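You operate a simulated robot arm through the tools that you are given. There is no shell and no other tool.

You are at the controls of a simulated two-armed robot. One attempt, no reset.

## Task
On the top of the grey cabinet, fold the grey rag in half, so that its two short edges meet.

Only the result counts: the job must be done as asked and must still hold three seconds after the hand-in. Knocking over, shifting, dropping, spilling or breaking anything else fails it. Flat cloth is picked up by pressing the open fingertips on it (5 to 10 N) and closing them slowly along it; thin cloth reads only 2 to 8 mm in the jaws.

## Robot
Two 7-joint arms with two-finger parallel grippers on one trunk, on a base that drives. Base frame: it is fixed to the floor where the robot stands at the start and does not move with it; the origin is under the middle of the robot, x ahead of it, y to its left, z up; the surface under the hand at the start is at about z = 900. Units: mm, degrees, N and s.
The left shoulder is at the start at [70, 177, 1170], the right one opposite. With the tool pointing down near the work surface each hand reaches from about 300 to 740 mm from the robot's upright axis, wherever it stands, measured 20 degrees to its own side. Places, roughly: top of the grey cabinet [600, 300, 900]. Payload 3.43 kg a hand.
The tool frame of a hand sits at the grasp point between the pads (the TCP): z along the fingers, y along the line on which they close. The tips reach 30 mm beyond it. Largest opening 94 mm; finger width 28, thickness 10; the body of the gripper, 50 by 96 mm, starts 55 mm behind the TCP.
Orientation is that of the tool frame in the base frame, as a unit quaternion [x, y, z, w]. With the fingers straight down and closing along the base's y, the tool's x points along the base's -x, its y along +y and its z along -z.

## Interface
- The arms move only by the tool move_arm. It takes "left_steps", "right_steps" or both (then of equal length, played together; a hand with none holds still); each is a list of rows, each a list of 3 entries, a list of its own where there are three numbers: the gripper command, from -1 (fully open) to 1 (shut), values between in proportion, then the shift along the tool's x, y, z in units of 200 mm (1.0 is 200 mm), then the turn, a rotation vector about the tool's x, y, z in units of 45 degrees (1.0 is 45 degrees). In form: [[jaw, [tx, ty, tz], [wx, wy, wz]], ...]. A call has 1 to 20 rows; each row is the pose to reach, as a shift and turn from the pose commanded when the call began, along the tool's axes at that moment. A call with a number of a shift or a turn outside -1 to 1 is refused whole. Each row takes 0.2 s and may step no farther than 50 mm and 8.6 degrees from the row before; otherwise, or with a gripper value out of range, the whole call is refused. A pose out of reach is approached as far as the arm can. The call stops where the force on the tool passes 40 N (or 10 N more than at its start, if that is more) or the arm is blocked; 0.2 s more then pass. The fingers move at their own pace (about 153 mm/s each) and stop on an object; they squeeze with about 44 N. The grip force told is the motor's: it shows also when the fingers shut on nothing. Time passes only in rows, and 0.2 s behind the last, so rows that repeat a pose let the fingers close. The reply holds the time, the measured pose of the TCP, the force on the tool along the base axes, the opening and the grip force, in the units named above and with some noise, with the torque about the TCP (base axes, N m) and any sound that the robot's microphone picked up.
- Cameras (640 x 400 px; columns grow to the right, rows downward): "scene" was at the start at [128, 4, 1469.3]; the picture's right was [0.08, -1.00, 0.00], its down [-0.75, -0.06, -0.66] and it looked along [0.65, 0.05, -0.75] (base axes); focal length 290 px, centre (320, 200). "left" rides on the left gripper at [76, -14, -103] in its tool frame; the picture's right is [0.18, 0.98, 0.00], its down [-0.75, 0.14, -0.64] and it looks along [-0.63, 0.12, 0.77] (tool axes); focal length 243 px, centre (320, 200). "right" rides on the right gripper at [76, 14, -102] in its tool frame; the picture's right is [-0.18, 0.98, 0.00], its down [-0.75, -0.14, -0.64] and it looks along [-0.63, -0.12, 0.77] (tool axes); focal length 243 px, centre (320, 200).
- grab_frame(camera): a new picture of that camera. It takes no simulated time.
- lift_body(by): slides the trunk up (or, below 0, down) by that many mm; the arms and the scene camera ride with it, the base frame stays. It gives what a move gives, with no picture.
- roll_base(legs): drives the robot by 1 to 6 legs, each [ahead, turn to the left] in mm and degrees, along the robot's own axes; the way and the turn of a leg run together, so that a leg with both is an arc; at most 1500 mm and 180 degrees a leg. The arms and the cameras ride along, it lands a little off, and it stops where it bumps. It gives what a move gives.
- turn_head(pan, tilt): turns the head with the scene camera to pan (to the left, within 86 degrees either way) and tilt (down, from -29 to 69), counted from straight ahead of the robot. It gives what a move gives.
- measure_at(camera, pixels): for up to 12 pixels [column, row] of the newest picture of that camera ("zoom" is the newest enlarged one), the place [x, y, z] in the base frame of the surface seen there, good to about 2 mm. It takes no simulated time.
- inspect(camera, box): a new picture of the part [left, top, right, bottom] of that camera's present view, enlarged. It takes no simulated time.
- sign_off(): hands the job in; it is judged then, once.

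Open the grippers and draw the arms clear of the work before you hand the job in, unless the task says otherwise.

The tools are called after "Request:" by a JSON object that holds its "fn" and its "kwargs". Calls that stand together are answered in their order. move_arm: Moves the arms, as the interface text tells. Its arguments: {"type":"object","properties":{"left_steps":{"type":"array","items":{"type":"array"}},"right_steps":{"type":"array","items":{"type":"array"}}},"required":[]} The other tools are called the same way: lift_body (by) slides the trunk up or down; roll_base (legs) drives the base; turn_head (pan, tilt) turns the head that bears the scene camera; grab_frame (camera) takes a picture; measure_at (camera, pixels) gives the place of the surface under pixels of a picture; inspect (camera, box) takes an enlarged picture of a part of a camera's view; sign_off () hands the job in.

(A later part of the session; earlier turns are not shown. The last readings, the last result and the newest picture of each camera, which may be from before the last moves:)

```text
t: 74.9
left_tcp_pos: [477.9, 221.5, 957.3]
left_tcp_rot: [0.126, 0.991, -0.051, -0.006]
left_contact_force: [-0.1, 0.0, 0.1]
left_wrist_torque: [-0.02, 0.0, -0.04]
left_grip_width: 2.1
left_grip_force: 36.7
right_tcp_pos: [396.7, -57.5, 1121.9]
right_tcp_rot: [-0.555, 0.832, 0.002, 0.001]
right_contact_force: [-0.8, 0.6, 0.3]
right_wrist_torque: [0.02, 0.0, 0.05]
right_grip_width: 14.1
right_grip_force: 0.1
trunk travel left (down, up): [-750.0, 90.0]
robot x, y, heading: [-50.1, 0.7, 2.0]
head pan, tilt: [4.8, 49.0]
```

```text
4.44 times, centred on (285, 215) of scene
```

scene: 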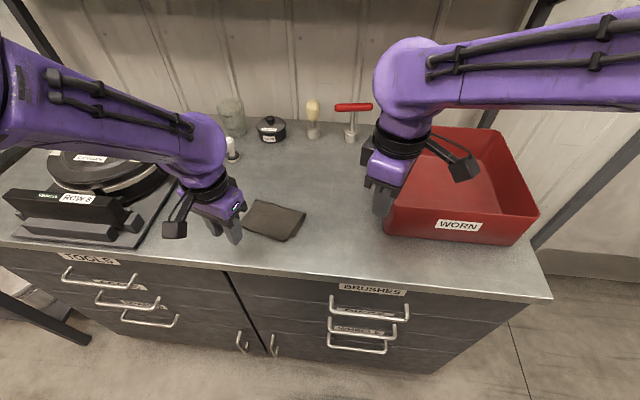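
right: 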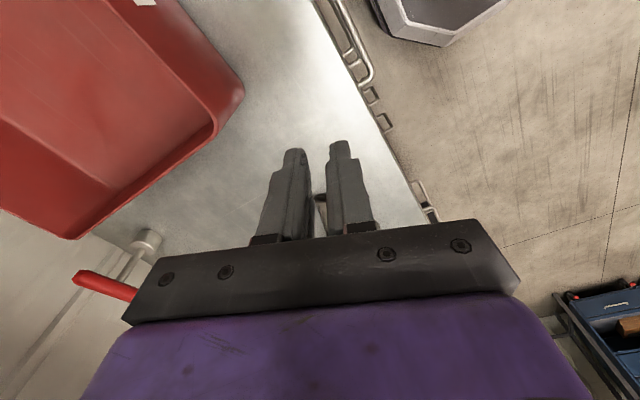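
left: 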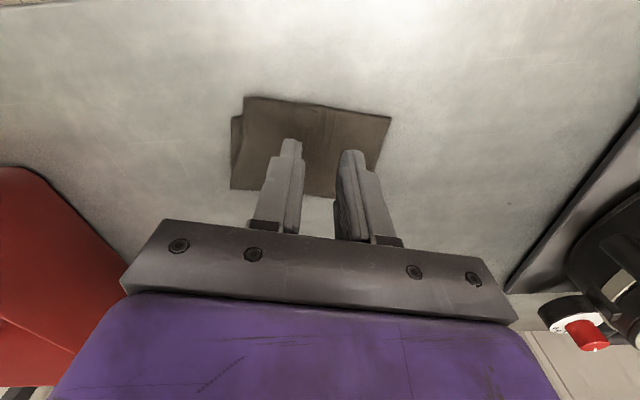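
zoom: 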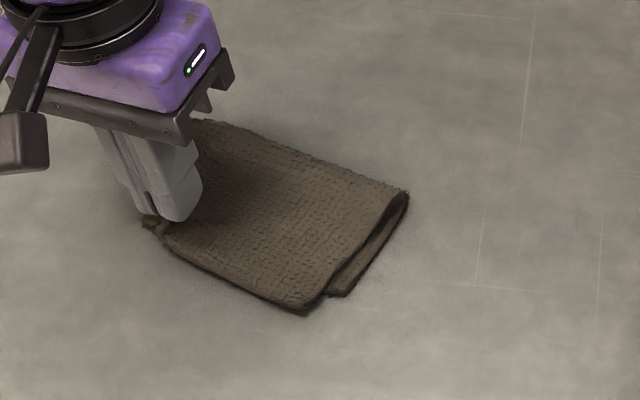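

Only the top layer is lifted, and the lower corner D is now visible at zoom (512,230). I measure D, C and B'.

Request:
{"fn": "measure_at", "kwargs": {"camera": "zoom", "pixels": [[510, 231], [480, 222], [495, 250], [490, 280], [46, 46], [10, 118], [30, 115], [455, 205], [440, 200], [410, 235], [435, 238], [300, 135]]}}

```text
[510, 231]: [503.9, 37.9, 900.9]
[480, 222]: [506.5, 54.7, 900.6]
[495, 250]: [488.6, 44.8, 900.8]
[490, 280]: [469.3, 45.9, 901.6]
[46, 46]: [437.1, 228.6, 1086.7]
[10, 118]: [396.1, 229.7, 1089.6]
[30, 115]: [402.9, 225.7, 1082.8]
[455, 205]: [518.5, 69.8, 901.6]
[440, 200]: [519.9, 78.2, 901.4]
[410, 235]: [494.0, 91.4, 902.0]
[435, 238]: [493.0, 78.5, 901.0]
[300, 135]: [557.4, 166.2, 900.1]
```

That measured the scene zoom, since it was taken last. I take the left zoom again and measure there.

Request:
{"fn": "inspect", "kwargs": {"camera": "left", "box": [180, 65, 400, 205]}}

Request:
{"fn": "measure_at", "kwargs": {"camera": "zoom", "pixels": [[510, 231], [480, 222], [495, 250], [490, 280], [46, 46], [10, 118], [30, 115], [455, 205], [440, 200], [398, 235], [435, 240], [300, 135]]}}

```text
2.86 times, centred on (290, 135) of left
```

zoom: 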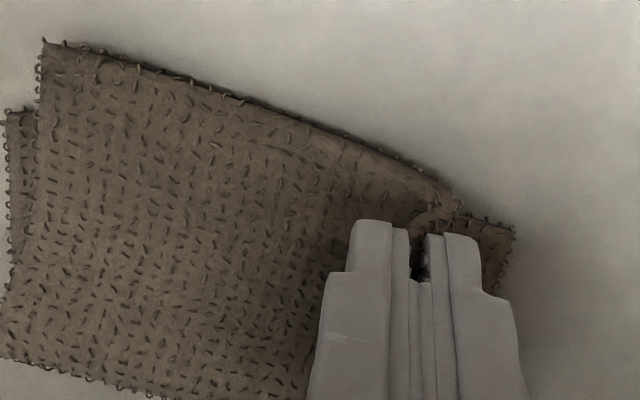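

```text
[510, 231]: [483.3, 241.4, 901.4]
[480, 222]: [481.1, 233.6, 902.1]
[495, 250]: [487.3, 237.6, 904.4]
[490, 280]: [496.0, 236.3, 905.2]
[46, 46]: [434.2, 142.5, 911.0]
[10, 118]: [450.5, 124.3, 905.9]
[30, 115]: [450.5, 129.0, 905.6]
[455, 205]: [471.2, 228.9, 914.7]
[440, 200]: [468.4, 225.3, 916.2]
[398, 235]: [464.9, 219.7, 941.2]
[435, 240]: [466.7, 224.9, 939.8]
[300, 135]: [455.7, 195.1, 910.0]
```

D is at (484,241), C at (450,124). The held corner needs 7 mm more inward; I move it there, lower it onto the lower layer and open the jaws slowly.

Request:
{"fn": "move_arm", "kwargs": {"left_steps": [[1, [-0.018, 0.004, 0], [0, 0, 0]], [1, [-0.0365, 0.008, -0.001], [0, 0, 0]], [1, [-0.0365, 0.0127, 0.044], [0, 0, 0]], [1, [-0.0365, 0.0175, 0.0886], [0, 0, 0]], [1, [-0.0365, 0.0175, 0.0886], [0, 0, 0]], [0.92, [-0.0365, 0.0175, 0.0886], [0, 0, 0]], [0.84, [-0.0365, 0.0175, 0.0886], [0, 0, 0]], [0.76, [-0.0365, 0.0175, 0.0886], [0, 0, 0]], [0.68, [-0.0365, 0.0175, 0.0886], [0, 0, 0]], [0.6, [-0.0365, 0.0175, 0.0886], [0, 0, 0]], [0.5, [-0.0365, 0.0175, 0.0886], [0, 0, 0]], [0.4, [-0.0365, 0.0175, 0.0886], [0, 0, 0]], [0.4, [-0.0365, 0.0175, 0.0886], [0, 0, 0]]]}}

Request:
{"fn": "inspect", "kwargs": {"camera": "left", "box": [180, 65, 400, 205]}}

```text
t: 77.7
left_tcp_pos: [484.3, 219.1, 940.9]
left_tcp_rot: [0.128, 0.99, -0.052, -0.006]
left_contact_force: [-0.4, -0.4, 0.6]
left_wrist_torque: [0.02, -0.01, -0.01]
left_grip_width: 27.9
left_grip_force: 0.1
right_tcp_pos: [397.1, -58.0, 1122.0]
right_tcp_rot: [-0.555, 0.832, 0.002, 0.0]
right_contact_force: [0.8, 0.7, 0.1]
right_wrist_torque: [-0.02, 0.02, 0.04]
right_grip_width: 14.1
right_grip_force: 0.2
trunk travel left (down, up): [-750.0, 90.0]
robot x, y, heading: [-45.6, -0.5, 1.7]
head pan, tilt: [4.8, 49.0]
```

```text
2.86 times, centred on (290, 135) of left
```

zoom: 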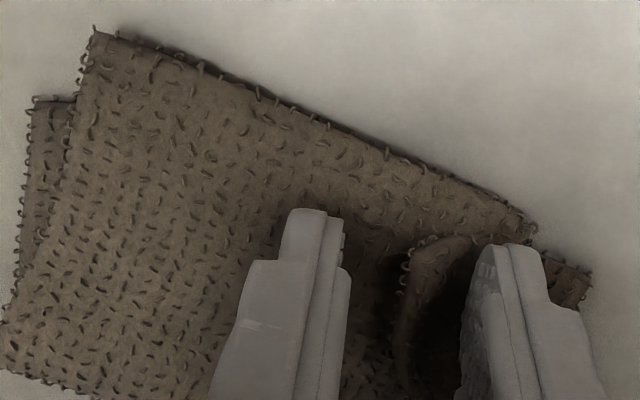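

The corner's hem is still curled between the open fingers. I withdraw straight up slowly and see how it relaxes.

Request:
{"fn": "move_arm", "kwargs": {"left_steps": [[0.3, [0, 0, -0.02], [0, 0, 0]], [0.2, [0, 0, -0.05], [0, 0, 0]], [0.2, [0, 0, -0.1], [0, 0, 0]], [0.2, [0, 0, -0.2], [0, 0, 0]], [0.2, [0, 0, -0.35], [0, 0, 0]], [0.2, [0, 0, -0.35], [0, 0, 0]]]}}

Request:
{"fn": "inspect", "kwargs": {"camera": "scene", "box": [225, 170, 345, 260]}}

Request:
{"fn": "inspect", "kwargs": {"camera": "left", "box": [190, 65, 410, 205]}}

```text
t: 79.1
left_tcp_pos: [487.3, 227.6, 1009.4]
left_tcp_rot: [0.128, 0.99, -0.051, -0.007]
left_contact_force: [-0.1, -0.2, 0.4]
left_wrist_torque: [0.03, 0.03, -0.03]
left_grip_width: 37.5
left_grip_force: 0.2
right_tcp_pos: [397.6, -57.5, 1121.5]
right_tcp_rot: [-0.555, 0.832, 0.002, 0.0]
right_contact_force: [-0.1, 0.1, 0.0]
right_wrist_torque: [0.0, 0.01, 0.01]
right_grip_width: 13.8
right_grip_force: 0.0
trunk travel left (down, up): [-750.0, 90.0]
robot x, y, heading: [-47.4, -2.5, 1.9]
head pan, tilt: [4.8, 49.0]
```

```text
4.44 times, centred on (285, 215) of scene
```

zoom: 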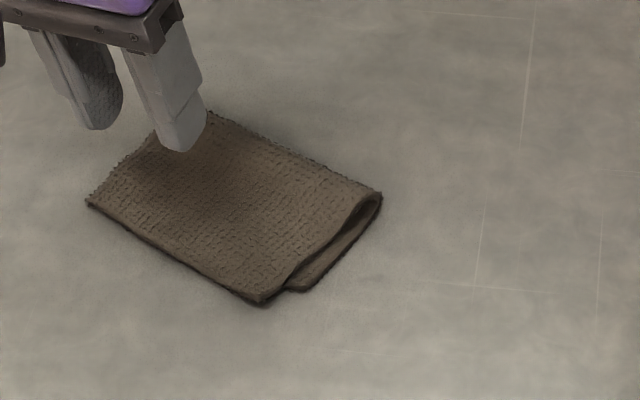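

```text
2.86 times, centred on (300, 135) of left
```

zoom: 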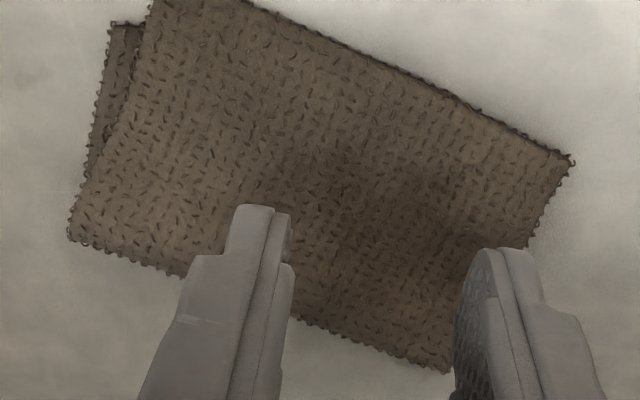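

It relaxed flat again. I take a wider left zoom and measure all corners.

Request:
{"fn": "inspect", "kwargs": {"camera": "left", "box": [200, 40, 400, 190]}}

```text
2.67 times, centred on (300, 115) of left
```

zoom: 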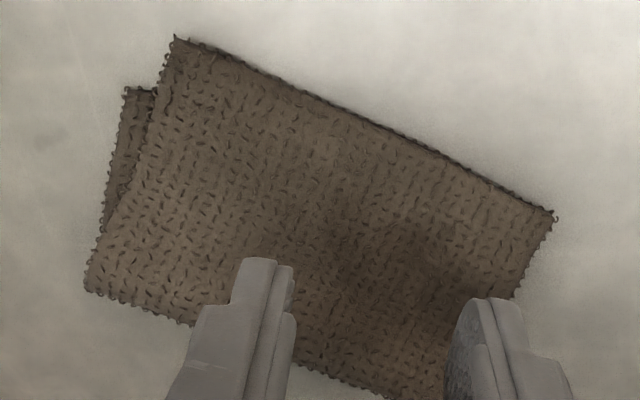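

Request:
{"fn": "measure_at", "kwargs": {"camera": "zoom", "pixels": [[178, 42], [548, 218], [365, 125], [126, 92], [150, 92], [88, 288], [104, 225], [520, 290], [270, 80], [460, 172]]}}

```text
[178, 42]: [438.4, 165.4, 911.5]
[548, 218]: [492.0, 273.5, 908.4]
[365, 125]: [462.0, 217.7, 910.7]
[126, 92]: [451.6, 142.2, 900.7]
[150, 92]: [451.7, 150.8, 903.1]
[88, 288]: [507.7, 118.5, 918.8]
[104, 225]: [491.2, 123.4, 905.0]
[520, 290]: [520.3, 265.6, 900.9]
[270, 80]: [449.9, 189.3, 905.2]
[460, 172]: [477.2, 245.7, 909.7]
```

Releasing and withdrawing along a tilted line dragged the rag sideways; the corners are still about 15–21 mm and 16 mm apart. I'll go back to a grip at the middle of the edge, with a wider jaw and more tilt, and later release with the hand upright. First I untilt and turn the left hand back.

Request:
{"fn": "move_arm", "kwargs": {"left_steps": [[0.362, [0, 0, -0.05], [-0.133, 0, 0]], [0.362, [0, 0, -0.1], [-0.133, 0, 0]], [0.362, [0, 0, -0.1], [-0.133, 0, 0]]]}}

Request:
{"fn": "move_arm", "kwargs": {"left_steps": [[0.362, [0, 0, 0], [0, 0, 0.151]], [0.362, [0, 0, 0], [0, 0, 0.302]], [0.362, [0, 0, 0], [0, 0, 0.453]], [0.362, [0, 0, 0], [0, 0, 0.604]], [0.362, [0, 0, 0], [0, 0, 0.755]]]}}

Request:
{"fn": "move_arm", "kwargs": {"left_steps": [[0.362, [0, 0, 0], [0, 0, 0.151]], [0.362, [0, 0, 0], [0, 0, 0.302]], [0.362, [0, 0, 0], [0, 0, 0.453]], [0.362, [0, 0, 0], [0, 0, 0.604]], [0.362, [0, 0, 0], [0, 0, 0.755]]]}}

Request:
{"fn": "move_arm", "kwargs": {"left_steps": [[0.362, [0, 0, 0], [0, 0, 0.151]], [0.362, [0, 0, 0], [0, 0, 0.302]], [0.362, [0, 0, 0], [0, 0, 0.453]], [0.362, [0, 0, 0], [0, 0, 0.604]], [0.362, [0, 0, 0], [0, 0, 0.75]], [0.362, [0, 0, 0], [0, 0, 0.75]]]}}

Request:
{"fn": "grab_frame", "kwargs": {"camera": "left"}}

Request:
{"fn": "grab_frame", "kwargs": {"camera": "scene"}}

```text
t: 79.9
left_tcp_pos: [487.9, 227.5, 1030.3]
left_tcp_rot: [0.127, 0.992, 0.001, 0.0]
left_contact_force: [1.1, 0.3, -0.4]
left_wrist_torque: [0.03, 0.0, 0.01]
left_grip_width: 30.1
left_grip_force: 0.1
right_tcp_pos: [397.9, -58.3, 1121.1]
right_tcp_rot: [-0.554, 0.832, 0.001, 0.001]
right_contact_force: [-0.7, 0.8, -1.1]
right_wrist_torque: [-0.02, -0.01, -0.01]
right_grip_width: 14.0
right_grip_force: 0.0
trunk travel left (down, up): [-750.0, 90.0]
robot x, y, heading: [-48.5, -0.9, 2.0]
head pan, tilt: [4.8, 49.0]
```

```text
t: 81.1
left_tcp_pos: [488.0, 228.4, 1030.5]
left_tcp_rot: [0.413, 0.911, 0.001, 0.0]
left_contact_force: [0.4, 0.1, -0.6]
left_wrist_torque: [0.01, 0.0, -0.01]
left_grip_width: 30.1
left_grip_force: 0.1
right_tcp_pos: [398.1, -58.6, 1121.7]
right_tcp_rot: [-0.555, 0.832, 0.001, 0.002]
right_contact_force: [0.6, 0.4, 0.1]
right_wrist_torque: [0.0, 0.0, -0.01]
right_grip_width: 14.1
right_grip_force: 0.0
trunk travel left (down, up): [-750.0, 90.0]
robot x, y, heading: [-45.5, 1.0, 1.9]
head pan, tilt: [4.8, 49.0]
```

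```text
t: 82.3
left_tcp_pos: [488.6, 228.6, 1030.1]
left_tcp_rot: [0.661, 0.75, 0.002, 0.001]
left_contact_force: [-0.6, 0.3, 0.0]
left_wrist_torque: [-0.03, 0.0, -0.02]
left_grip_width: 29.9
left_grip_force: 0.0
right_tcp_pos: [397.9, -57.6, 1121.4]
right_tcp_rot: [-0.554, 0.832, 0.002, 0.002]
right_contact_force: [0.2, 0.3, 0.4]
right_wrist_torque: [0.01, -0.01, -0.01]
right_grip_width: 13.8
right_grip_force: 0.0
trunk travel left (down, up): [-750.0, 90.0]
robot x, y, heading: [-48.7, -1.3, 1.8]
head pan, tilt: [4.8, 49.0]
```

```text
t: 83.7
left_tcp_pos: [487.9, 229.1, 1030.1]
left_tcp_rot: [0.85, 0.527, 0.001, 0.0]
left_contact_force: [-0.1, -0.5, -0.6]
left_wrist_torque: [-0.01, 0.01, 0.03]
left_grip_width: 29.9
left_grip_force: 0.0
right_tcp_pos: [397.1, -57.5, 1120.7]
right_tcp_rot: [-0.555, 0.832, 0.001, 0.001]
right_contact_force: [0.3, -0.2, 0.4]
right_wrist_torque: [0.0, -0.02, 0.02]
right_grip_width: 13.8
right_grip_force: 0.0
trunk travel left (down, up): [-750.0, 90.0]
robot x, y, heading: [-52.1, -0.7, 1.9]
head pan, tilt: [4.8, 49.0]
```

```text
taken
```

left: 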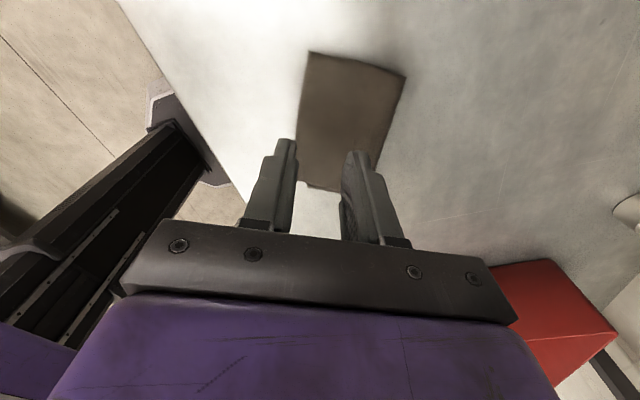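

```text
taken
```

scene: 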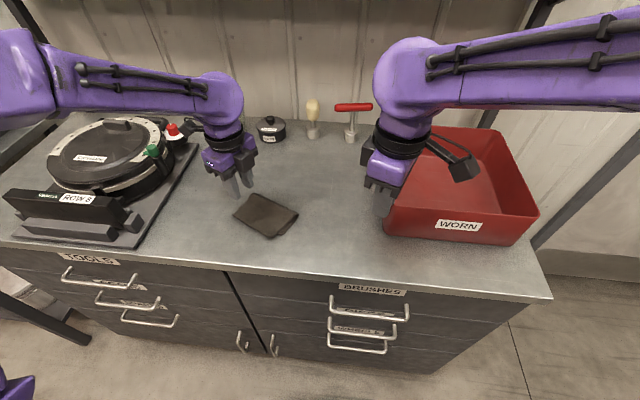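

The left hand is back to closing across the edge. I place it over the edge's middle, near (464,218), at z≈985 and check.

Request:
{"fn": "move_arm", "kwargs": {"left_steps": [[0.362, [-0.05, -0.017, 0.1], [0, 0, 0]], [0.362, [-0.1, -0.034, 0.225], [0, 0, 0]], [0.362, [-0.1, -0.034, 0.225], [0, 0, 0]]]}}

Request:
{"fn": "inspect", "kwargs": {"camera": "left", "box": [240, 30, 440, 220]}}

```text
t: 84.5
left_tcp_pos: [472.3, 214.1, 982.9]
left_tcp_rot: [0.85, 0.527, 0.001, -0.001]
left_contact_force: [-1.2, -0.1, -0.2]
left_wrist_torque: [0.02, -0.01, 0.04]
left_grip_width: 29.9
left_grip_force: 0.0
right_tcp_pos: [397.5, -57.3, 1122.0]
right_tcp_rot: [-0.555, 0.832, 0.002, 0.001]
right_contact_force: [-0.6, 0.5, -0.6]
right_wrist_torque: [0.05, 0.02, 0.02]
right_grip_width: 14.3
right_grip_force: 0.0
trunk travel left (down, up): [-750.0, 90.0]
robot x, y, heading: [-48.7, -0.4, 1.9]
head pan, tilt: [4.8, 49.0]
```

```text
2.11 times, centred on (340, 125) of left
```

zoom: 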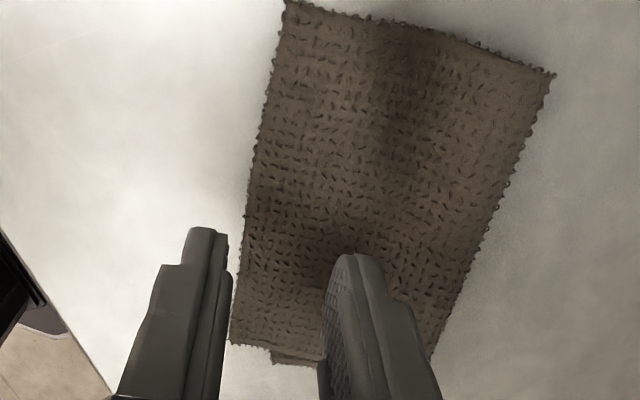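

Request:
{"fn": "measure_at", "kwargs": {"camera": "zoom", "pixels": [[288, 8], [273, 80], [262, 130], [252, 180], [246, 225], [240, 270], [238, 335], [278, 358], [222, 238], [335, 262], [545, 75], [430, 350]]}}

```text
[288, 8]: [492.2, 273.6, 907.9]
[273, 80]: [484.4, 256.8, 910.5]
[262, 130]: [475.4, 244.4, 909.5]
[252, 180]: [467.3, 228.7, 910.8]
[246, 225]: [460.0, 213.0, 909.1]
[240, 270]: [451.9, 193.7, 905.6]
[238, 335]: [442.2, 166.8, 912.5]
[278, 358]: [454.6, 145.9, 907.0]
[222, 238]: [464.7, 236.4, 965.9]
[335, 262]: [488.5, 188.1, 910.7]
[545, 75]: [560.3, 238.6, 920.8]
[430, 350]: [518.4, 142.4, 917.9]
```

The edge lies 10.7 mm from the TCP line, so the outer finger will be 4 mm outside it. I tilt 11° and lower to just above the cloth.

Request:
{"fn": "move_arm", "kwargs": {"left_steps": [[0.362, [0.015, -0.0143, 0.05], [-0.122, 0, 0]], [0.362, [0.015, -0.0286, 0.1], [-0.2444, 0, 0]], [0.362, [0.015, -0.0286, 0.18], [-0.2444, 0, 0]], [0.362, [0.015, -0.0286, 0.2], [-0.2444, 0, 0]], [0.362, [0.015, -0.0286, 0.2], [-0.2444, 0, 0]]]}}

Request:
{"fn": "inspect", "kwargs": {"camera": "left", "box": [240, 30, 440, 220]}}

Request:
{"fn": "measure_at", "kwargs": {"camera": "zoom", "pixels": [[222, 238], [230, 245], [245, 200], [240, 225], [238, 240], [250, 170], [335, 262], [215, 232]]}}

```text
t: 85.7
left_tcp_pos: [467.9, 218.8, 945.2]
left_tcp_rot: [0.846, 0.524, 0.052, 0.082]
left_contact_force: [-0.2, 0.0, 0.4]
left_wrist_torque: [-0.04, -0.01, -0.05]
left_grip_width: 29.8
left_grip_force: 0.1
right_tcp_pos: [396.9, -58.0, 1121.4]
right_tcp_rot: [-0.555, 0.832, 0.001, 0.001]
right_contact_force: [-0.2, 0.2, -0.9]
right_wrist_torque: [-0.01, -0.02, -0.01]
right_grip_width: 14.3
right_grip_force: 0.1
trunk travel left (down, up): [-750.0, 90.0]
robot x, y, heading: [-47.0, -3.7, 2.0]
head pan, tilt: [4.8, 49.0]
```

```text
2.11 times, centred on (340, 125) of left
```

zoom: 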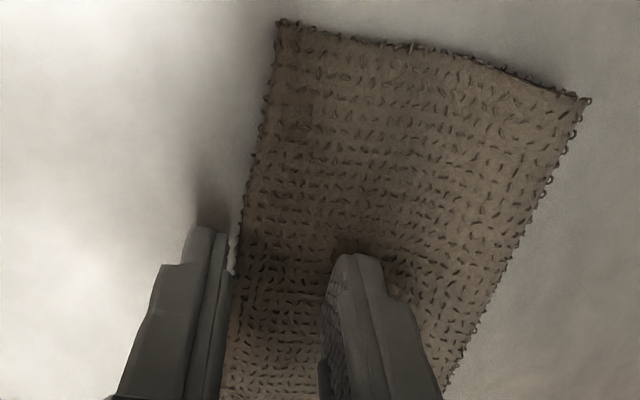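

```text
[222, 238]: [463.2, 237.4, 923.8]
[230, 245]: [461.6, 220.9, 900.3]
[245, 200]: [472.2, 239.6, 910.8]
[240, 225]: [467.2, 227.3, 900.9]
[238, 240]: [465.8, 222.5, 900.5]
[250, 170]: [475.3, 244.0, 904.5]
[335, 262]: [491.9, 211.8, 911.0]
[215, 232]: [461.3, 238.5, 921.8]
```

The outer finger stays about 3 mm outside the edge. I lower straight down toward contact.

Request:
{"fn": "move_arm", "kwargs": {"left_steps": [[0.362, [0, -0.0038, 0.0196], [0, 0, 0]], [0.362, [0, -0.0067, 0.0343], [0, 0, 0]], [0.362, [0, -0.0081, 0.0417], [0, 0, 0]], [0.362, [0, -0.0086, 0.044], [0, 0, 0]], [0.362, [0, -0.0086, 0.044], [0, 0, 0]]]}}

```text
t: 86.9
left_tcp_pos: [469.2, 220.2, 935.0]
left_tcp_rot: [0.846, 0.525, 0.051, 0.081]
left_contact_force: [0.3, -0.5, 1.1]
left_wrist_torque: [0.02, -0.01, 0.02]
left_grip_width: 30.1
left_grip_force: 0.0
right_tcp_pos: [396.1, -58.7, 1121.6]
right_tcp_rot: [-0.556, 0.831, 0.002, 0.002]
right_contact_force: [0.4, 0.3, 0.0]
right_wrist_torque: [0.02, -0.02, -0.01]
right_grip_width: 14.2
right_grip_force: 0.0
trunk travel left (down, up): [-750.0, 90.0]
robot x, y, heading: [-46.4, -0.2, 1.8]
head pan, tilt: [4.8, 49.0]
```

1 N only. I go on down 1.5 mm.

Request:
{"fn": "move_arm", "kwargs": {"left_steps": [[0.362, [0, -0.0008, 0.004], [0, 0, 0]], [0.362, [0, -0.0014, 0.0075], [0, 0, 0]], [0.362, [0, -0.0014, 0.0075], [0, 0, 0]]]}}

```text
t: 87.7
left_tcp_pos: [468.4, 219.9, 933.9]
left_tcp_rot: [0.846, 0.525, 0.051, 0.082]
left_contact_force: [1.3, -0.6, 3.5]
left_wrist_torque: [-0.03, 0.01, 0.03]
left_grip_width: 30.0
left_grip_force: 0.1
right_tcp_pos: [396.4, -58.4, 1122.9]
right_tcp_rot: [-0.555, 0.832, 0.002, 0.001]
right_contact_force: [-0.4, 0.3, -0.3]
right_wrist_torque: [-0.01, 0.0, 0.03]
right_grip_width: 14.1
right_grip_force: 0.0
trunk travel left (down, up): [-750.0, 90.0]
robot x, y, heading: [-48.0, -0.3, 2.0]
head pan, tilt: [4.8, 49.0]
```

3.5 N, shared by both fingers. I press 1 mm more and close slowly, moving along the tool's own y so the inner finger stays exactly in place.

Request:
{"fn": "move_arm", "kwargs": {"left_steps": [[0.362, [0, -0.001, 0.006], [0, 0, 0]], [0.362, [0, -0.001, 0.006], [0, 0, 0]], [0.41, [0, 0.004, 0.006], [0, 0, 0]], [0.46, [0, 0.009, 0.006], [0, 0, 0]], [0.51, [0, 0.014, 0.006], [0, 0, 0]], [0.56, [0, 0.02, 0.006], [0, 0, 0]], [0.61, [0, 0.025, 0.006], [0, 0, 0]], [0.66, [0, 0.03, 0.006], [0, 0, 0]], [0.71, [0, 0.035, 0.006], [0, 0, 0]], [0.76, [0, 0.04, 0.006], [0, 0, 0]], [0.81, [0, 0.045, 0.006], [0, 0, 0]], [0.86, [0, 0.05, 0.006], [0, 0, 0]], [0.91, [0, 0.055, 0.006], [0, 0, 0]], [0.96, [0, 0.06, 0.006], [0, 0, 0]], [1, [0, 0.063, 0.006], [0, 0, 0]], [1, [0, 0.063, 0.006], [0, 0, 0]], [1, [0, 0.063, 0.006], [0, 0, 0]]]}}

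Request:
{"fn": "inspect", "kwargs": {"camera": "left", "box": [240, 30, 440, 220]}}

Request:
{"fn": "inspect", "kwargs": {"camera": "scene", "box": [215, 160, 335, 250]}}

```text
t: 91.3
left_tcp_pos: [479.1, 214.2, 935.3]
left_tcp_rot: [0.846, 0.524, 0.051, 0.081]
left_contact_force: [-0.9, -0.2, 3.4]
left_wrist_torque: [-0.02, 0.01, 0.0]
left_grip_width: 3.4
left_grip_force: 37.9
right_tcp_pos: [396.6, -56.9, 1121.3]
right_tcp_rot: [-0.556, 0.831, 0.002, 0.001]
right_contact_force: [0.9, -0.2, -0.1]
right_wrist_torque: [0.01, 0.0, 0.0]
right_grip_width: 13.9
right_grip_force: 0.0
trunk travel left (down, up): [-750.0, 90.0]
robot x, y, heading: [-48.8, -1.6, 2.1]
head pan, tilt: [4.8, 49.0]
```

```text
2.11 times, centred on (340, 125) of left
```

zoom: 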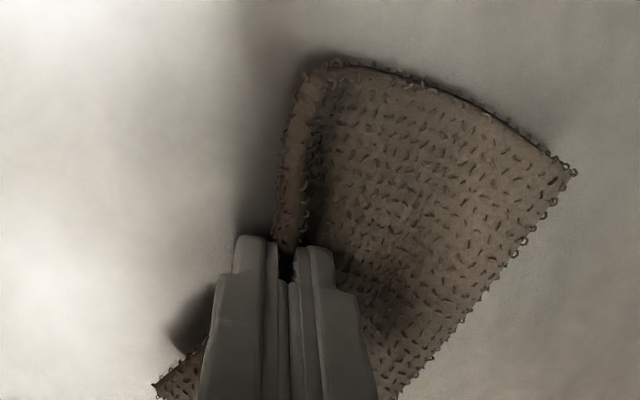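

```text
4.44 times, centred on (275, 205) of scene
```

zoom: 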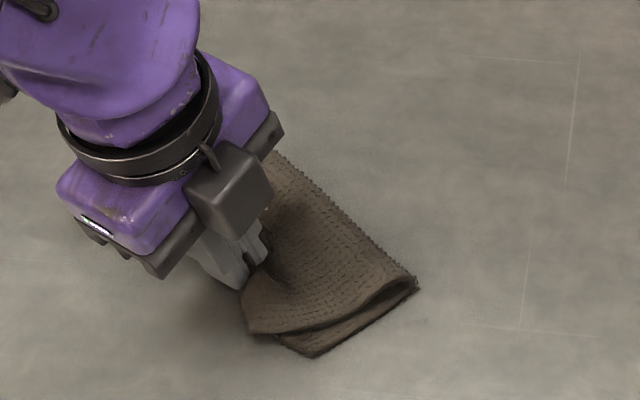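

Gripped: 3.4 mm at 38 N at mid-edge. I lift straight up 30 mm and check that only the top layer came along.

Request:
{"fn": "move_arm", "kwargs": {"left_steps": [[1, [0, 0.0095, -0.049], [0, 0, 0]], [1, [0, 0.019, -0.098], [0, 0, 0]], [1, [0, 0.0286, -0.147], [0, 0, 0]], [1, [0, 0.0286, -0.147], [0, 0, 0]]]}}

Request:
{"fn": "inspect", "kwargs": {"camera": "scene", "box": [215, 160, 335, 250]}}

Request:
{"fn": "inspect", "kwargs": {"camera": "left", "box": [220, 30, 440, 220]}}

```text
t: 92.3
left_tcp_pos: [479.8, 214.5, 966.7]
left_tcp_rot: [0.846, 0.525, 0.051, 0.081]
left_contact_force: [-0.4, 0.4, -0.4]
left_wrist_torque: [0.01, -0.04, -0.02]
left_grip_width: 3.1
left_grip_force: 37.5
right_tcp_pos: [395.7, -57.0, 1121.3]
right_tcp_rot: [-0.555, 0.832, 0.002, 0.001]
right_contact_force: [0.1, 0.9, 0.7]
right_wrist_torque: [-0.01, -0.02, -0.03]
right_grip_width: 14.1
right_grip_force: 0.1
trunk travel left (down, up): [-750.0, 90.0]
robot x, y, heading: [-50.2, 0.6, 2.0]
head pan, tilt: [4.8, 49.0]
```

```text
4.44 times, centred on (275, 205) of scene
```

zoom: 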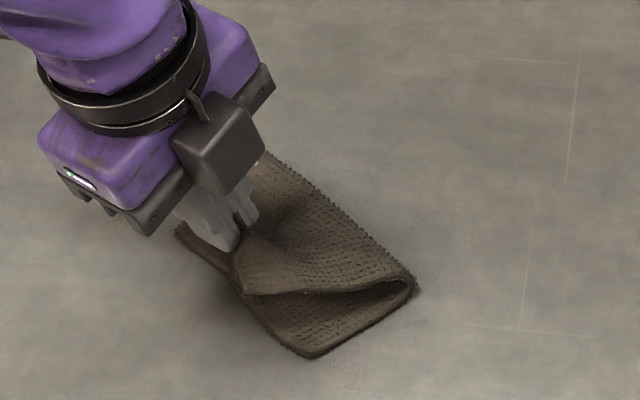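

```text
2.11 times, centred on (330, 125) of left
```

zoom: 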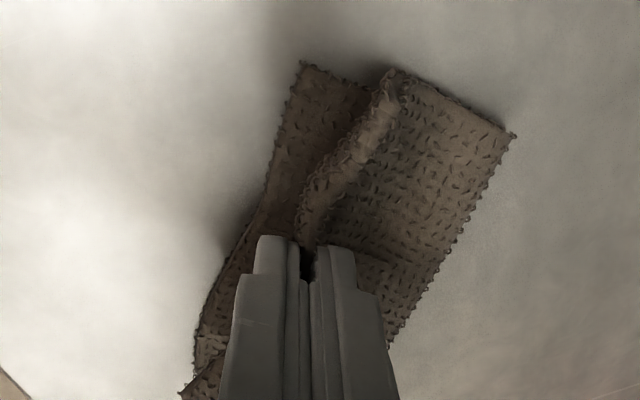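

Only the top layer is lifted, and the lower edge is fully visible: D near left-zoom (302,66), C near (190,390). I measure it.

Request:
{"fn": "measure_at", "kwargs": {"camera": "zoom", "pixels": [[303, 70], [285, 120], [268, 185], [235, 255], [205, 320], [190, 388], [390, 75], [340, 170], [310, 220], [508, 135], [283, 245], [330, 250]]}}

Request:
{"fn": "inspect", "kwargs": {"camera": "scene", "box": [215, 160, 335, 250]}}

Request:
{"fn": "measure_at", "kwargs": {"camera": "zoom", "pixels": [[183, 232], [310, 354], [245, 290], [280, 335], [412, 288], [245, 285], [400, 282], [220, 265], [235, 240], [340, 290]]}}

```text
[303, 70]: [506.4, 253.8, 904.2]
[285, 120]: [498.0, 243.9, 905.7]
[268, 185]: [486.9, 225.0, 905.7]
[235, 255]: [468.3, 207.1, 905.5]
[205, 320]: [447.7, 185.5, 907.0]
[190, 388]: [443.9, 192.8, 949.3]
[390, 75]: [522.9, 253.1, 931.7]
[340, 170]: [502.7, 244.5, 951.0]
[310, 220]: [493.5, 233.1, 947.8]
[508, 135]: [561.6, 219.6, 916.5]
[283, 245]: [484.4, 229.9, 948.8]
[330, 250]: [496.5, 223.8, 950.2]
```

```text
4.44 times, centred on (275, 205) of scene
```

zoom: 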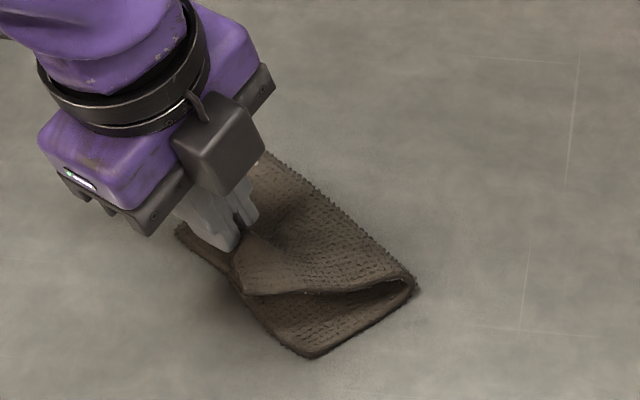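

```text
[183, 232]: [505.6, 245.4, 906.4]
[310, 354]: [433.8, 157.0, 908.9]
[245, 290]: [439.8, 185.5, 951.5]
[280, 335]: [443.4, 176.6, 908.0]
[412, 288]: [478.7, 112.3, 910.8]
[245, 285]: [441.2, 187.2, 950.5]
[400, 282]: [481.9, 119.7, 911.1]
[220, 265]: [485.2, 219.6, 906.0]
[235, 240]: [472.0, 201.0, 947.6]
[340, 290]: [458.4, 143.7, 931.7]
```

The lower edge runs C (434,157) to D (506,250), direction about 52°; its middle is (470,204). I set the hand upright, turn it 11° to be parallel to that edge, and carry the top edge to its target place above it.

Request:
{"fn": "move_arm", "kwargs": {"left_steps": [[1, [-0.0236, 0.0264, 0.007], [0.061, -0.006, 0.063]], [1, [-0.0472, 0.0528, 0.0145], [0.122, -0.012, 0.1255]], [1, [-0.0709, 0.0791, 0.022], [0.183, -0.018, 0.188]], [1, [-0.0945, 0.1055, 0.029], [0.2444, -0.024, 0.251]], [1, [-0.0945, 0.1055, 0.029], [0.2444, -0.024, 0.251]]]}}

Request:
{"fn": "inspect", "kwargs": {"camera": "scene", "box": [215, 160, 335, 250]}}

Request:
{"fn": "inspect", "kwargs": {"camera": "left", "box": [220, 30, 440, 220]}}

Request:
{"fn": "measure_at", "kwargs": {"camera": "zoom", "pixels": [[303, 70], [285, 120], [268, 185], [235, 255], [240, 200], [250, 150]]}}

```text
t: 93.5
left_tcp_pos: [492.3, 187.6, 963.0]
left_tcp_rot: [0.898, 0.44, 0.001, -0.001]
left_contact_force: [0.1, 0.2, 0.0]
left_wrist_torque: [-0.01, -0.04, 0.03]
left_grip_width: 3.2
left_grip_force: 38.2
right_tcp_pos: [396.9, -57.4, 1122.4]
right_tcp_rot: [-0.555, 0.832, 0.002, 0.0]
right_contact_force: [0.3, -0.1, -0.9]
right_wrist_torque: [-0.03, -0.02, 0.05]
right_grip_width: 14.2
right_grip_force: 0.0
trunk travel left (down, up): [-750.0, 90.0]
robot x, y, heading: [-48.7, 1.7, 1.9]
head pan, tilt: [4.8, 49.0]
```

```text
4.44 times, centred on (275, 205) of scene
```

zoom: 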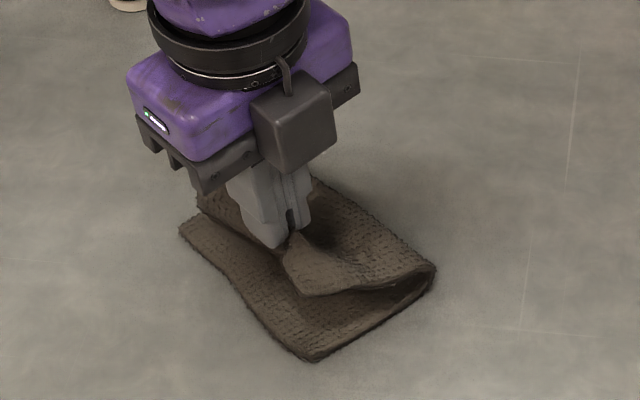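

```text
2.11 times, centred on (330, 125) of left
```

zoom: 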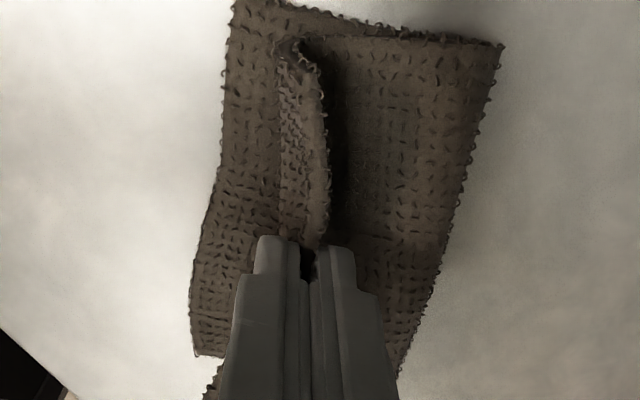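

```text
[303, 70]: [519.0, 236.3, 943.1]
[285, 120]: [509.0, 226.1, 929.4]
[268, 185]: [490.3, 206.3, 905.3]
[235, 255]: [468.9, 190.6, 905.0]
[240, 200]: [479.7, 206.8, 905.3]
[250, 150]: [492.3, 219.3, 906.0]
```

The top hem stands upright over the lower layer and lies parallel to the lower edge. I measure that edge once more before lowering.

Request:
{"fn": "measure_at", "kwargs": {"camera": "zoom", "pixels": [[238, 6], [230, 60], [226, 110], [217, 170], [203, 230], [194, 280], [193, 340], [200, 354], [300, 45], [318, 150], [310, 210], [322, 245]]}}

Request:
{"fn": "inspect", "kwargs": {"camera": "scene", "box": [215, 160, 335, 250]}}

Request:
{"fn": "measure_at", "kwargs": {"camera": "zoom", "pixels": [[185, 230], [312, 358], [240, 290], [270, 325], [215, 255], [432, 270], [290, 262], [300, 290], [205, 200], [225, 212]]}}

```text
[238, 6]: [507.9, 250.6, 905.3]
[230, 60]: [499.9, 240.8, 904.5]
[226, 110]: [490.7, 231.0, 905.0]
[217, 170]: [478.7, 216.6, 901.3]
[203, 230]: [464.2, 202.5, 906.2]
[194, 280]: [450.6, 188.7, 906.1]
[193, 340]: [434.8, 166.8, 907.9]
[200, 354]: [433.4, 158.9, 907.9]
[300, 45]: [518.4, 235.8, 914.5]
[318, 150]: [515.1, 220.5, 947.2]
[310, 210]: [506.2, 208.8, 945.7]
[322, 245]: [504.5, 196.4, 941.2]
```

```text
4.44 times, centred on (275, 205) of scene
```

zoom: 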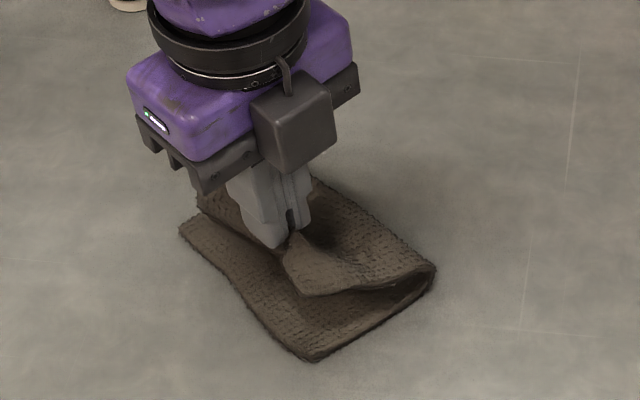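

```text
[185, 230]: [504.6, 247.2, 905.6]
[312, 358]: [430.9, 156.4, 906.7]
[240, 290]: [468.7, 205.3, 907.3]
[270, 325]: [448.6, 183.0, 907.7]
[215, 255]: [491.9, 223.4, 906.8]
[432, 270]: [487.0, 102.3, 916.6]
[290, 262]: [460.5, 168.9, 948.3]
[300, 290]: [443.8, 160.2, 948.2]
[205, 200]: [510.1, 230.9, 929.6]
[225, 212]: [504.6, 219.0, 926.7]
```

Everything lines up: the pinch is 27 mm inside the lower edge with about 26 mm of cloth in the hem. I lower the pinch onto the lower layer and open the jaws to about 14 mm.

Request:
{"fn": "move_arm", "kwargs": {"left_steps": [[1, [0, 0, 0.04], [0, 0, 0]], [1, [0, 0, 0.08], [0, 0, 0]], [1, [0, 0, 0.105], [0, 0, 0]], [1, [0, 0, 0.115], [0, 0, 0]], [1, [0, 0, 0.115], [0, 0, 0]], [0.92, [0, 0, 0.115], [0, 0, 0]], [0.86, [0, 0, 0.115], [0, 0, 0]], [0.8, [0, 0, 0.115], [0, 0, 0]], [0.74, [0, 0, 0.115], [0, 0, 0]], [0.7, [0, 0, 0.115], [0, 0, 0]], [0.7, [0, 0, 0.115], [0, 0, 0]]]}}

Request:
{"fn": "inspect", "kwargs": {"camera": "scene", "box": [215, 160, 335, 250]}}

Request:
{"fn": "inspect", "kwargs": {"camera": "left", "box": [220, 30, 440, 220]}}

```text
t: 95.9
left_tcp_pos: [491.9, 187.4, 941.1]
left_tcp_rot: [0.898, 0.441, 0.001, 0.0]
left_contact_force: [-0.1, -0.4, 0.5]
left_wrist_torque: [0.0, 0.01, 0.02]
left_grip_width: 13.9
left_grip_force: 0.1
right_tcp_pos: [397.6, -56.2, 1122.1]
right_tcp_rot: [-0.555, 0.832, 0.002, 0.001]
right_contact_force: [0.6, 1.2, -0.3]
right_wrist_torque: [0.01, -0.01, 0.01]
right_grip_width: 14.2
right_grip_force: 0.1
trunk travel left (down, up): [-750.0, 90.0]
robot x, y, heading: [-48.5, -3.0, 2.0]
head pan, tilt: [4.8, 49.0]
```

```text
4.44 times, centred on (275, 205) of scene
```

zoom: 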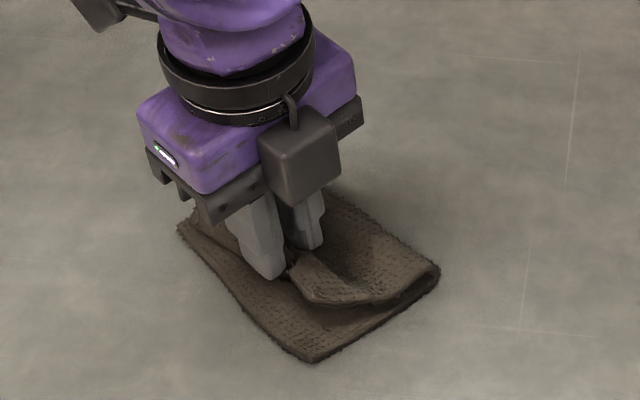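

```text
2.11 times, centred on (330, 125) of left
```

zoom: 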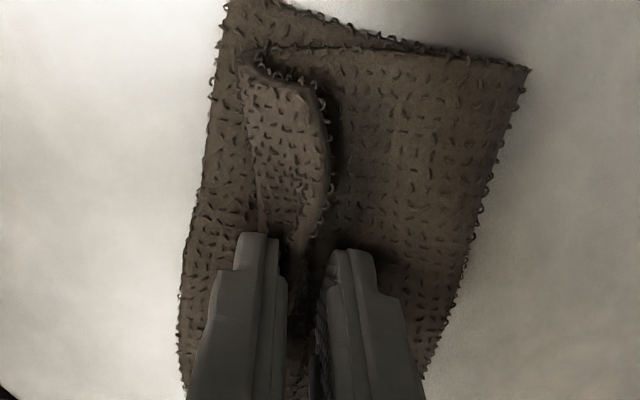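

The hem stands as a ridge leaning inward. I withdraw the left hand exactly vertically and see how it relaxes.

Request:
{"fn": "move_arm", "kwargs": {"left_steps": [[0.7, [0, 0, -0.03], [0, 0, 0]], [0.7, [0, 0, -0.07], [0, 0, 0]], [0.7, [0, 0, -0.13], [0, 0, 0]], [0.7, [0, 0, -0.22], [0, 0, 0]], [0.7, [0, 0, -0.35], [0, 0, 0]], [0.7, [0, 0, -0.45], [0, 0, 0]], [0.7, [0, 0, -0.45], [0, 0, 0]]]}}

Request:
{"fn": "inspect", "kwargs": {"camera": "scene", "box": [215, 160, 335, 250]}}

Request:
{"fn": "grab_frame", "kwargs": {"camera": "left"}}

Request:
{"fn": "inspect", "kwargs": {"camera": "left", "box": [240, 50, 420, 210]}}

```text
t: 97.5
left_tcp_pos: [493.2, 187.9, 1028.0]
left_tcp_rot: [0.897, 0.441, 0.0, -0.001]
left_contact_force: [0.2, -0.6, 0.2]
left_wrist_torque: [-0.01, -0.03, 0.0]
left_grip_width: 14.1
left_grip_force: 0.3
right_tcp_pos: [397.1, -57.3, 1120.9]
right_tcp_rot: [-0.554, 0.832, 0.001, 0.001]
right_contact_force: [0.0, -0.3, -0.4]
right_wrist_torque: [-0.01, -0.01, 0.03]
right_grip_width: 14.2
right_grip_force: 0.1
trunk travel left (down, up): [-750.0, 90.0]
robot x, y, heading: [-50.0, 0.9, 1.8]
head pan, tilt: [4.8, 49.0]
```

```text
4.44 times, centred on (275, 205) of scene
```

zoom: 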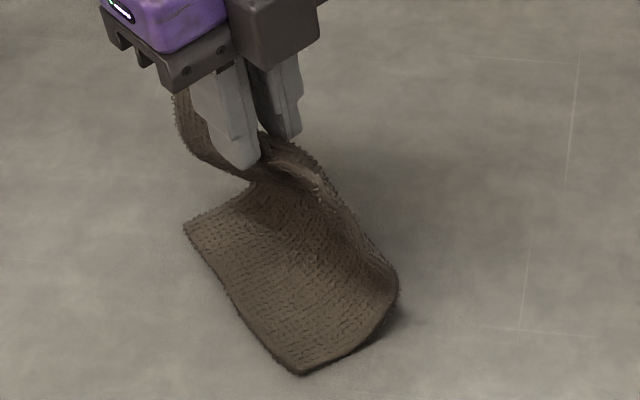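

```text
taken
```

left: 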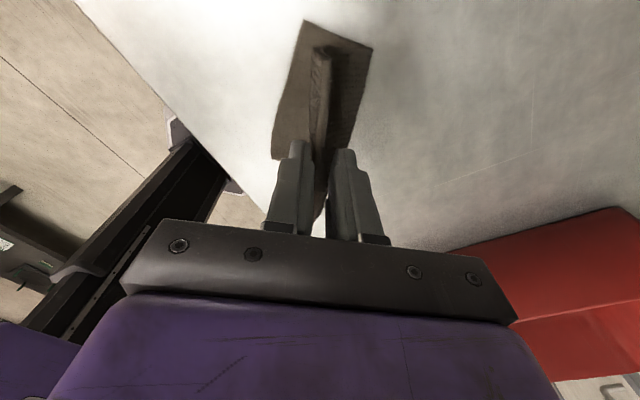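

```text
2.50 times, centred on (330, 130) of left
```

zoom: 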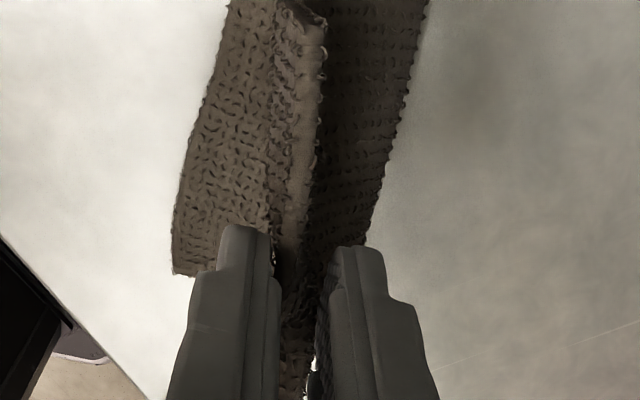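

The hem sprang wide enough to stick to both fingers and came up with them. I close the jaws again at once to keep hold of the edge.

Request:
{"fn": "move_arm", "kwargs": {"left_steps": [[0.8, [0, 0, 0], [0, 0, 0]], [0.9, [0, 0, 0], [0, 0, 0]], [1, [0, 0, 0], [0, 0, 0]], [1, [0, 0, 0], [0, 0, 0]]]}}

Request:
{"fn": "grab_frame", "kwargs": {"camera": "scene"}}

Request:
{"fn": "inspect", "kwargs": {"camera": "scene", "box": [215, 130, 335, 250]}}

Request:
{"fn": "grab_frame", "kwargs": {"camera": "left"}}

```text
t: 98.5
left_tcp_pos: [492.7, 188.1, 1028.7]
left_tcp_rot: [0.898, 0.44, 0.001, 0.0]
left_contact_force: [0.1, 1.8, 0.2]
left_wrist_torque: [0.0, 0.0, 0.02]
left_grip_width: 3.5
left_grip_force: 37.8
right_tcp_pos: [397.3, -57.3, 1121.3]
right_tcp_rot: [-0.555, 0.832, 0.001, 0.001]
right_contact_force: [0.4, 0.0, -0.5]
right_wrist_torque: [0.05, 0.0, -0.03]
right_grip_width: 14.2
right_grip_force: 0.0
trunk travel left (down, up): [-750.0, 90.0]
robot x, y, heading: [-49.8, -1.3, 2.0]
head pan, tilt: [4.8, 49.0]
```

```text
taken
```

scene: 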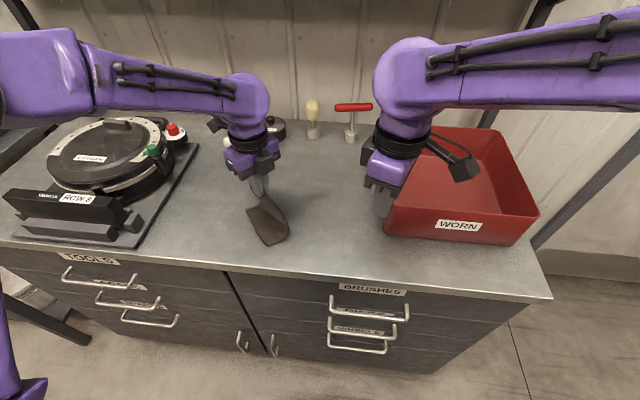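

```text
3.33 times, centred on (275, 190) of scene
```

zoom: 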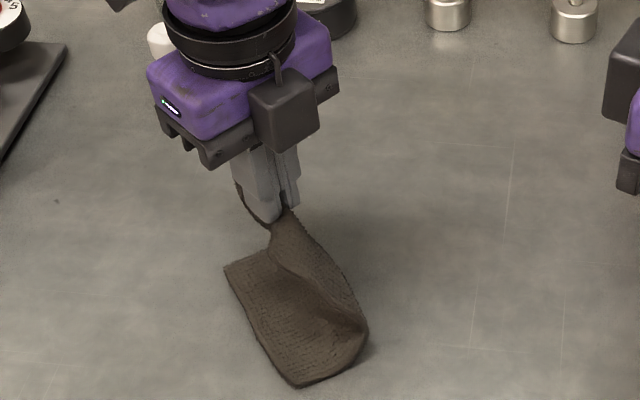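

```text
taken
```

left: 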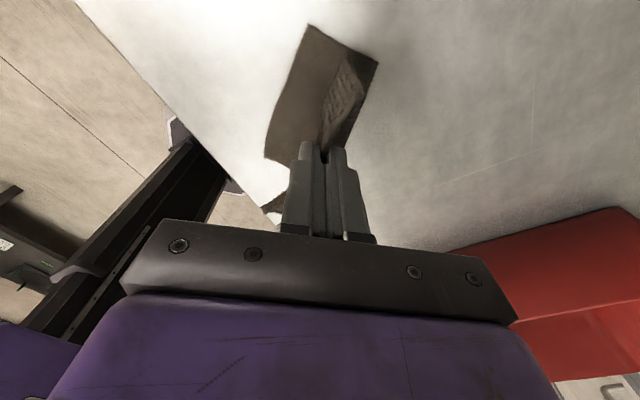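

Held again at 3.5 mm. I measure where the lower edge and the pinch are now, so I can lay the fold afresh.

Request:
{"fn": "measure_at", "kwargs": {"camera": "zoom", "pixels": [[227, 269], [297, 383], [262, 328], [365, 330], [278, 212], [340, 350], [245, 298], [320, 300], [270, 255], [345, 290]]}}

Request:
{"fn": "measure_at", "kwargs": {"camera": "left", "pixels": [[311, 28], [266, 155], [275, 120], [290, 80], [376, 62], [345, 150], [330, 110], [350, 70], [275, 205], [302, 190]]}}

```text
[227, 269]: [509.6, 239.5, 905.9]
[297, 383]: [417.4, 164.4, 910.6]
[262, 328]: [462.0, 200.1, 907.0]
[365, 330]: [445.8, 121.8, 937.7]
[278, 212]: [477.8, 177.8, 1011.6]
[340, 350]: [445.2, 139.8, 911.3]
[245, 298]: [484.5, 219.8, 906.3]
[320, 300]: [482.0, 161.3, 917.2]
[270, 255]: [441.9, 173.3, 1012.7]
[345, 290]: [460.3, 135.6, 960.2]
```

```text
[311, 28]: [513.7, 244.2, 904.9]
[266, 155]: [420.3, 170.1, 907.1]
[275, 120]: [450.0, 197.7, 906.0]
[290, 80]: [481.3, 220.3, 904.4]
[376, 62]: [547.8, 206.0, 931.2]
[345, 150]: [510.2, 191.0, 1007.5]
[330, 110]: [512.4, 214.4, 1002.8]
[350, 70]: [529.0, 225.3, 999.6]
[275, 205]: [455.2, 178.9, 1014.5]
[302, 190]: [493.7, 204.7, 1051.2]
```

The lower edge now runs C (419,167) to D (512,242), at about 39°. I swing the held edge back over the rag's middle and lower it, turning 13° to stay parallel, so that the lower half lies flat again.

Request:
{"fn": "move_arm", "kwargs": {"left_steps": [[1, [-0.032, 0.07, 0.034], [0, 0, 0.074]], [1, [-0.0635, 0.1405, 0.0675], [0, 0, 0.148]], [1, [-0.087, 0.186, 0.1425], [0, 0, 0.222]], [1, [-0.1105, 0.2315, 0.2175], [0, 0, 0.2956]], [1, [-0.1105, 0.2315, 0.2175], [0, 0, 0.2956]]]}}

Request:
{"fn": "inspect", "kwargs": {"camera": "scene", "box": [215, 130, 335, 250]}}

Request:
{"fn": "grab_frame", "kwargs": {"camera": "left"}}

```text
t: 99.7
left_tcp_pos: [514.7, 140.6, 985.1]
left_tcp_rot: [0.943, 0.333, 0.001, -0.001]
left_contact_force: [0.5, 1.0, 0.2]
left_wrist_torque: [0.02, -0.02, 0.09]
left_grip_width: 3.3
left_grip_force: 37.9
right_tcp_pos: [395.0, -57.0, 1122.9]
right_tcp_rot: [-0.554, 0.832, 0.002, 0.001]
right_contact_force: [-1.4, 0.3, -0.7]
right_wrist_torque: [-0.03, -0.03, 0.02]
right_grip_width: 13.8
right_grip_force: 0.1
trunk travel left (down, up): [-750.0, 90.0]
robot x, y, heading: [-49.5, -2.3, 1.8]
head pan, tilt: [4.8, 49.0]
```

```text
3.33 times, centred on (275, 190) of scene
```

zoom: 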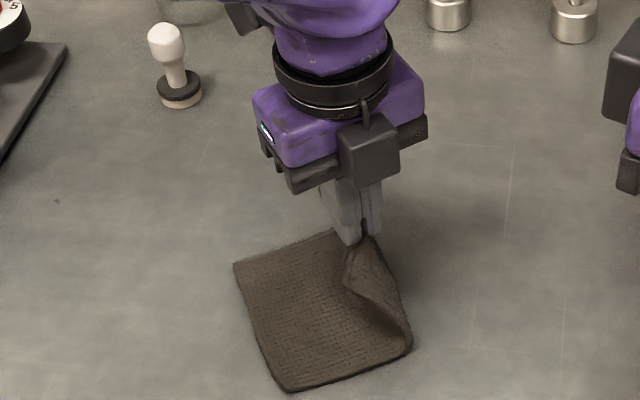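

```text
taken
```

left: 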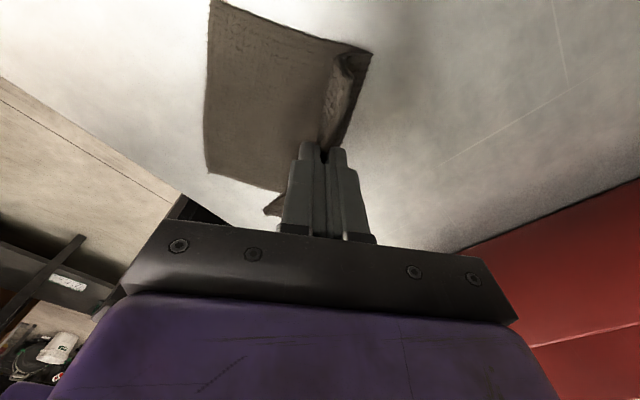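

Good: the lower half lies flat and the other half stands upright under the hand. I measure the lower edge again for the final lay-down.

Request:
{"fn": "measure_at", "kwargs": {"camera": "zoom", "pixels": [[237, 267], [290, 386], [262, 328], [408, 345], [332, 232], [345, 240], [375, 350], [345, 283], [300, 245], [365, 240]]}}

Request:
{"fn": "measure_at", "kwargs": {"camera": "left", "pixels": [[213, 5], [208, 170], [207, 80], [208, 130], [368, 55], [345, 62], [325, 140], [330, 100], [280, 190], [270, 208], [355, 75], [285, 25]]}}

```text
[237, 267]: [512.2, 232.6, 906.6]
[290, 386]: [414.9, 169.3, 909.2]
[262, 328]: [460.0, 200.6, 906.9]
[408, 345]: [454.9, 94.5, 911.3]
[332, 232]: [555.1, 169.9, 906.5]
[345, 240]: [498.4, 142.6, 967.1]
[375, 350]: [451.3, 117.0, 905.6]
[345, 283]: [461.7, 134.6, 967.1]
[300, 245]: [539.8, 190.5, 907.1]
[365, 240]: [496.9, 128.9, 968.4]
```

```text
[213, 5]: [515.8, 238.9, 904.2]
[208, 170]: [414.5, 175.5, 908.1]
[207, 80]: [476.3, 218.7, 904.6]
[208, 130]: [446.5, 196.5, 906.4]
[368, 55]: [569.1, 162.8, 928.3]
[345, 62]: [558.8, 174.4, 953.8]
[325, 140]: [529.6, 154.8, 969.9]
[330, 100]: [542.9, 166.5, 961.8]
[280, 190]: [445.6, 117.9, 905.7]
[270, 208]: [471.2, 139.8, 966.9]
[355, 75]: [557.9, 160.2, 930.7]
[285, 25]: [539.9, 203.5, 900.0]
```

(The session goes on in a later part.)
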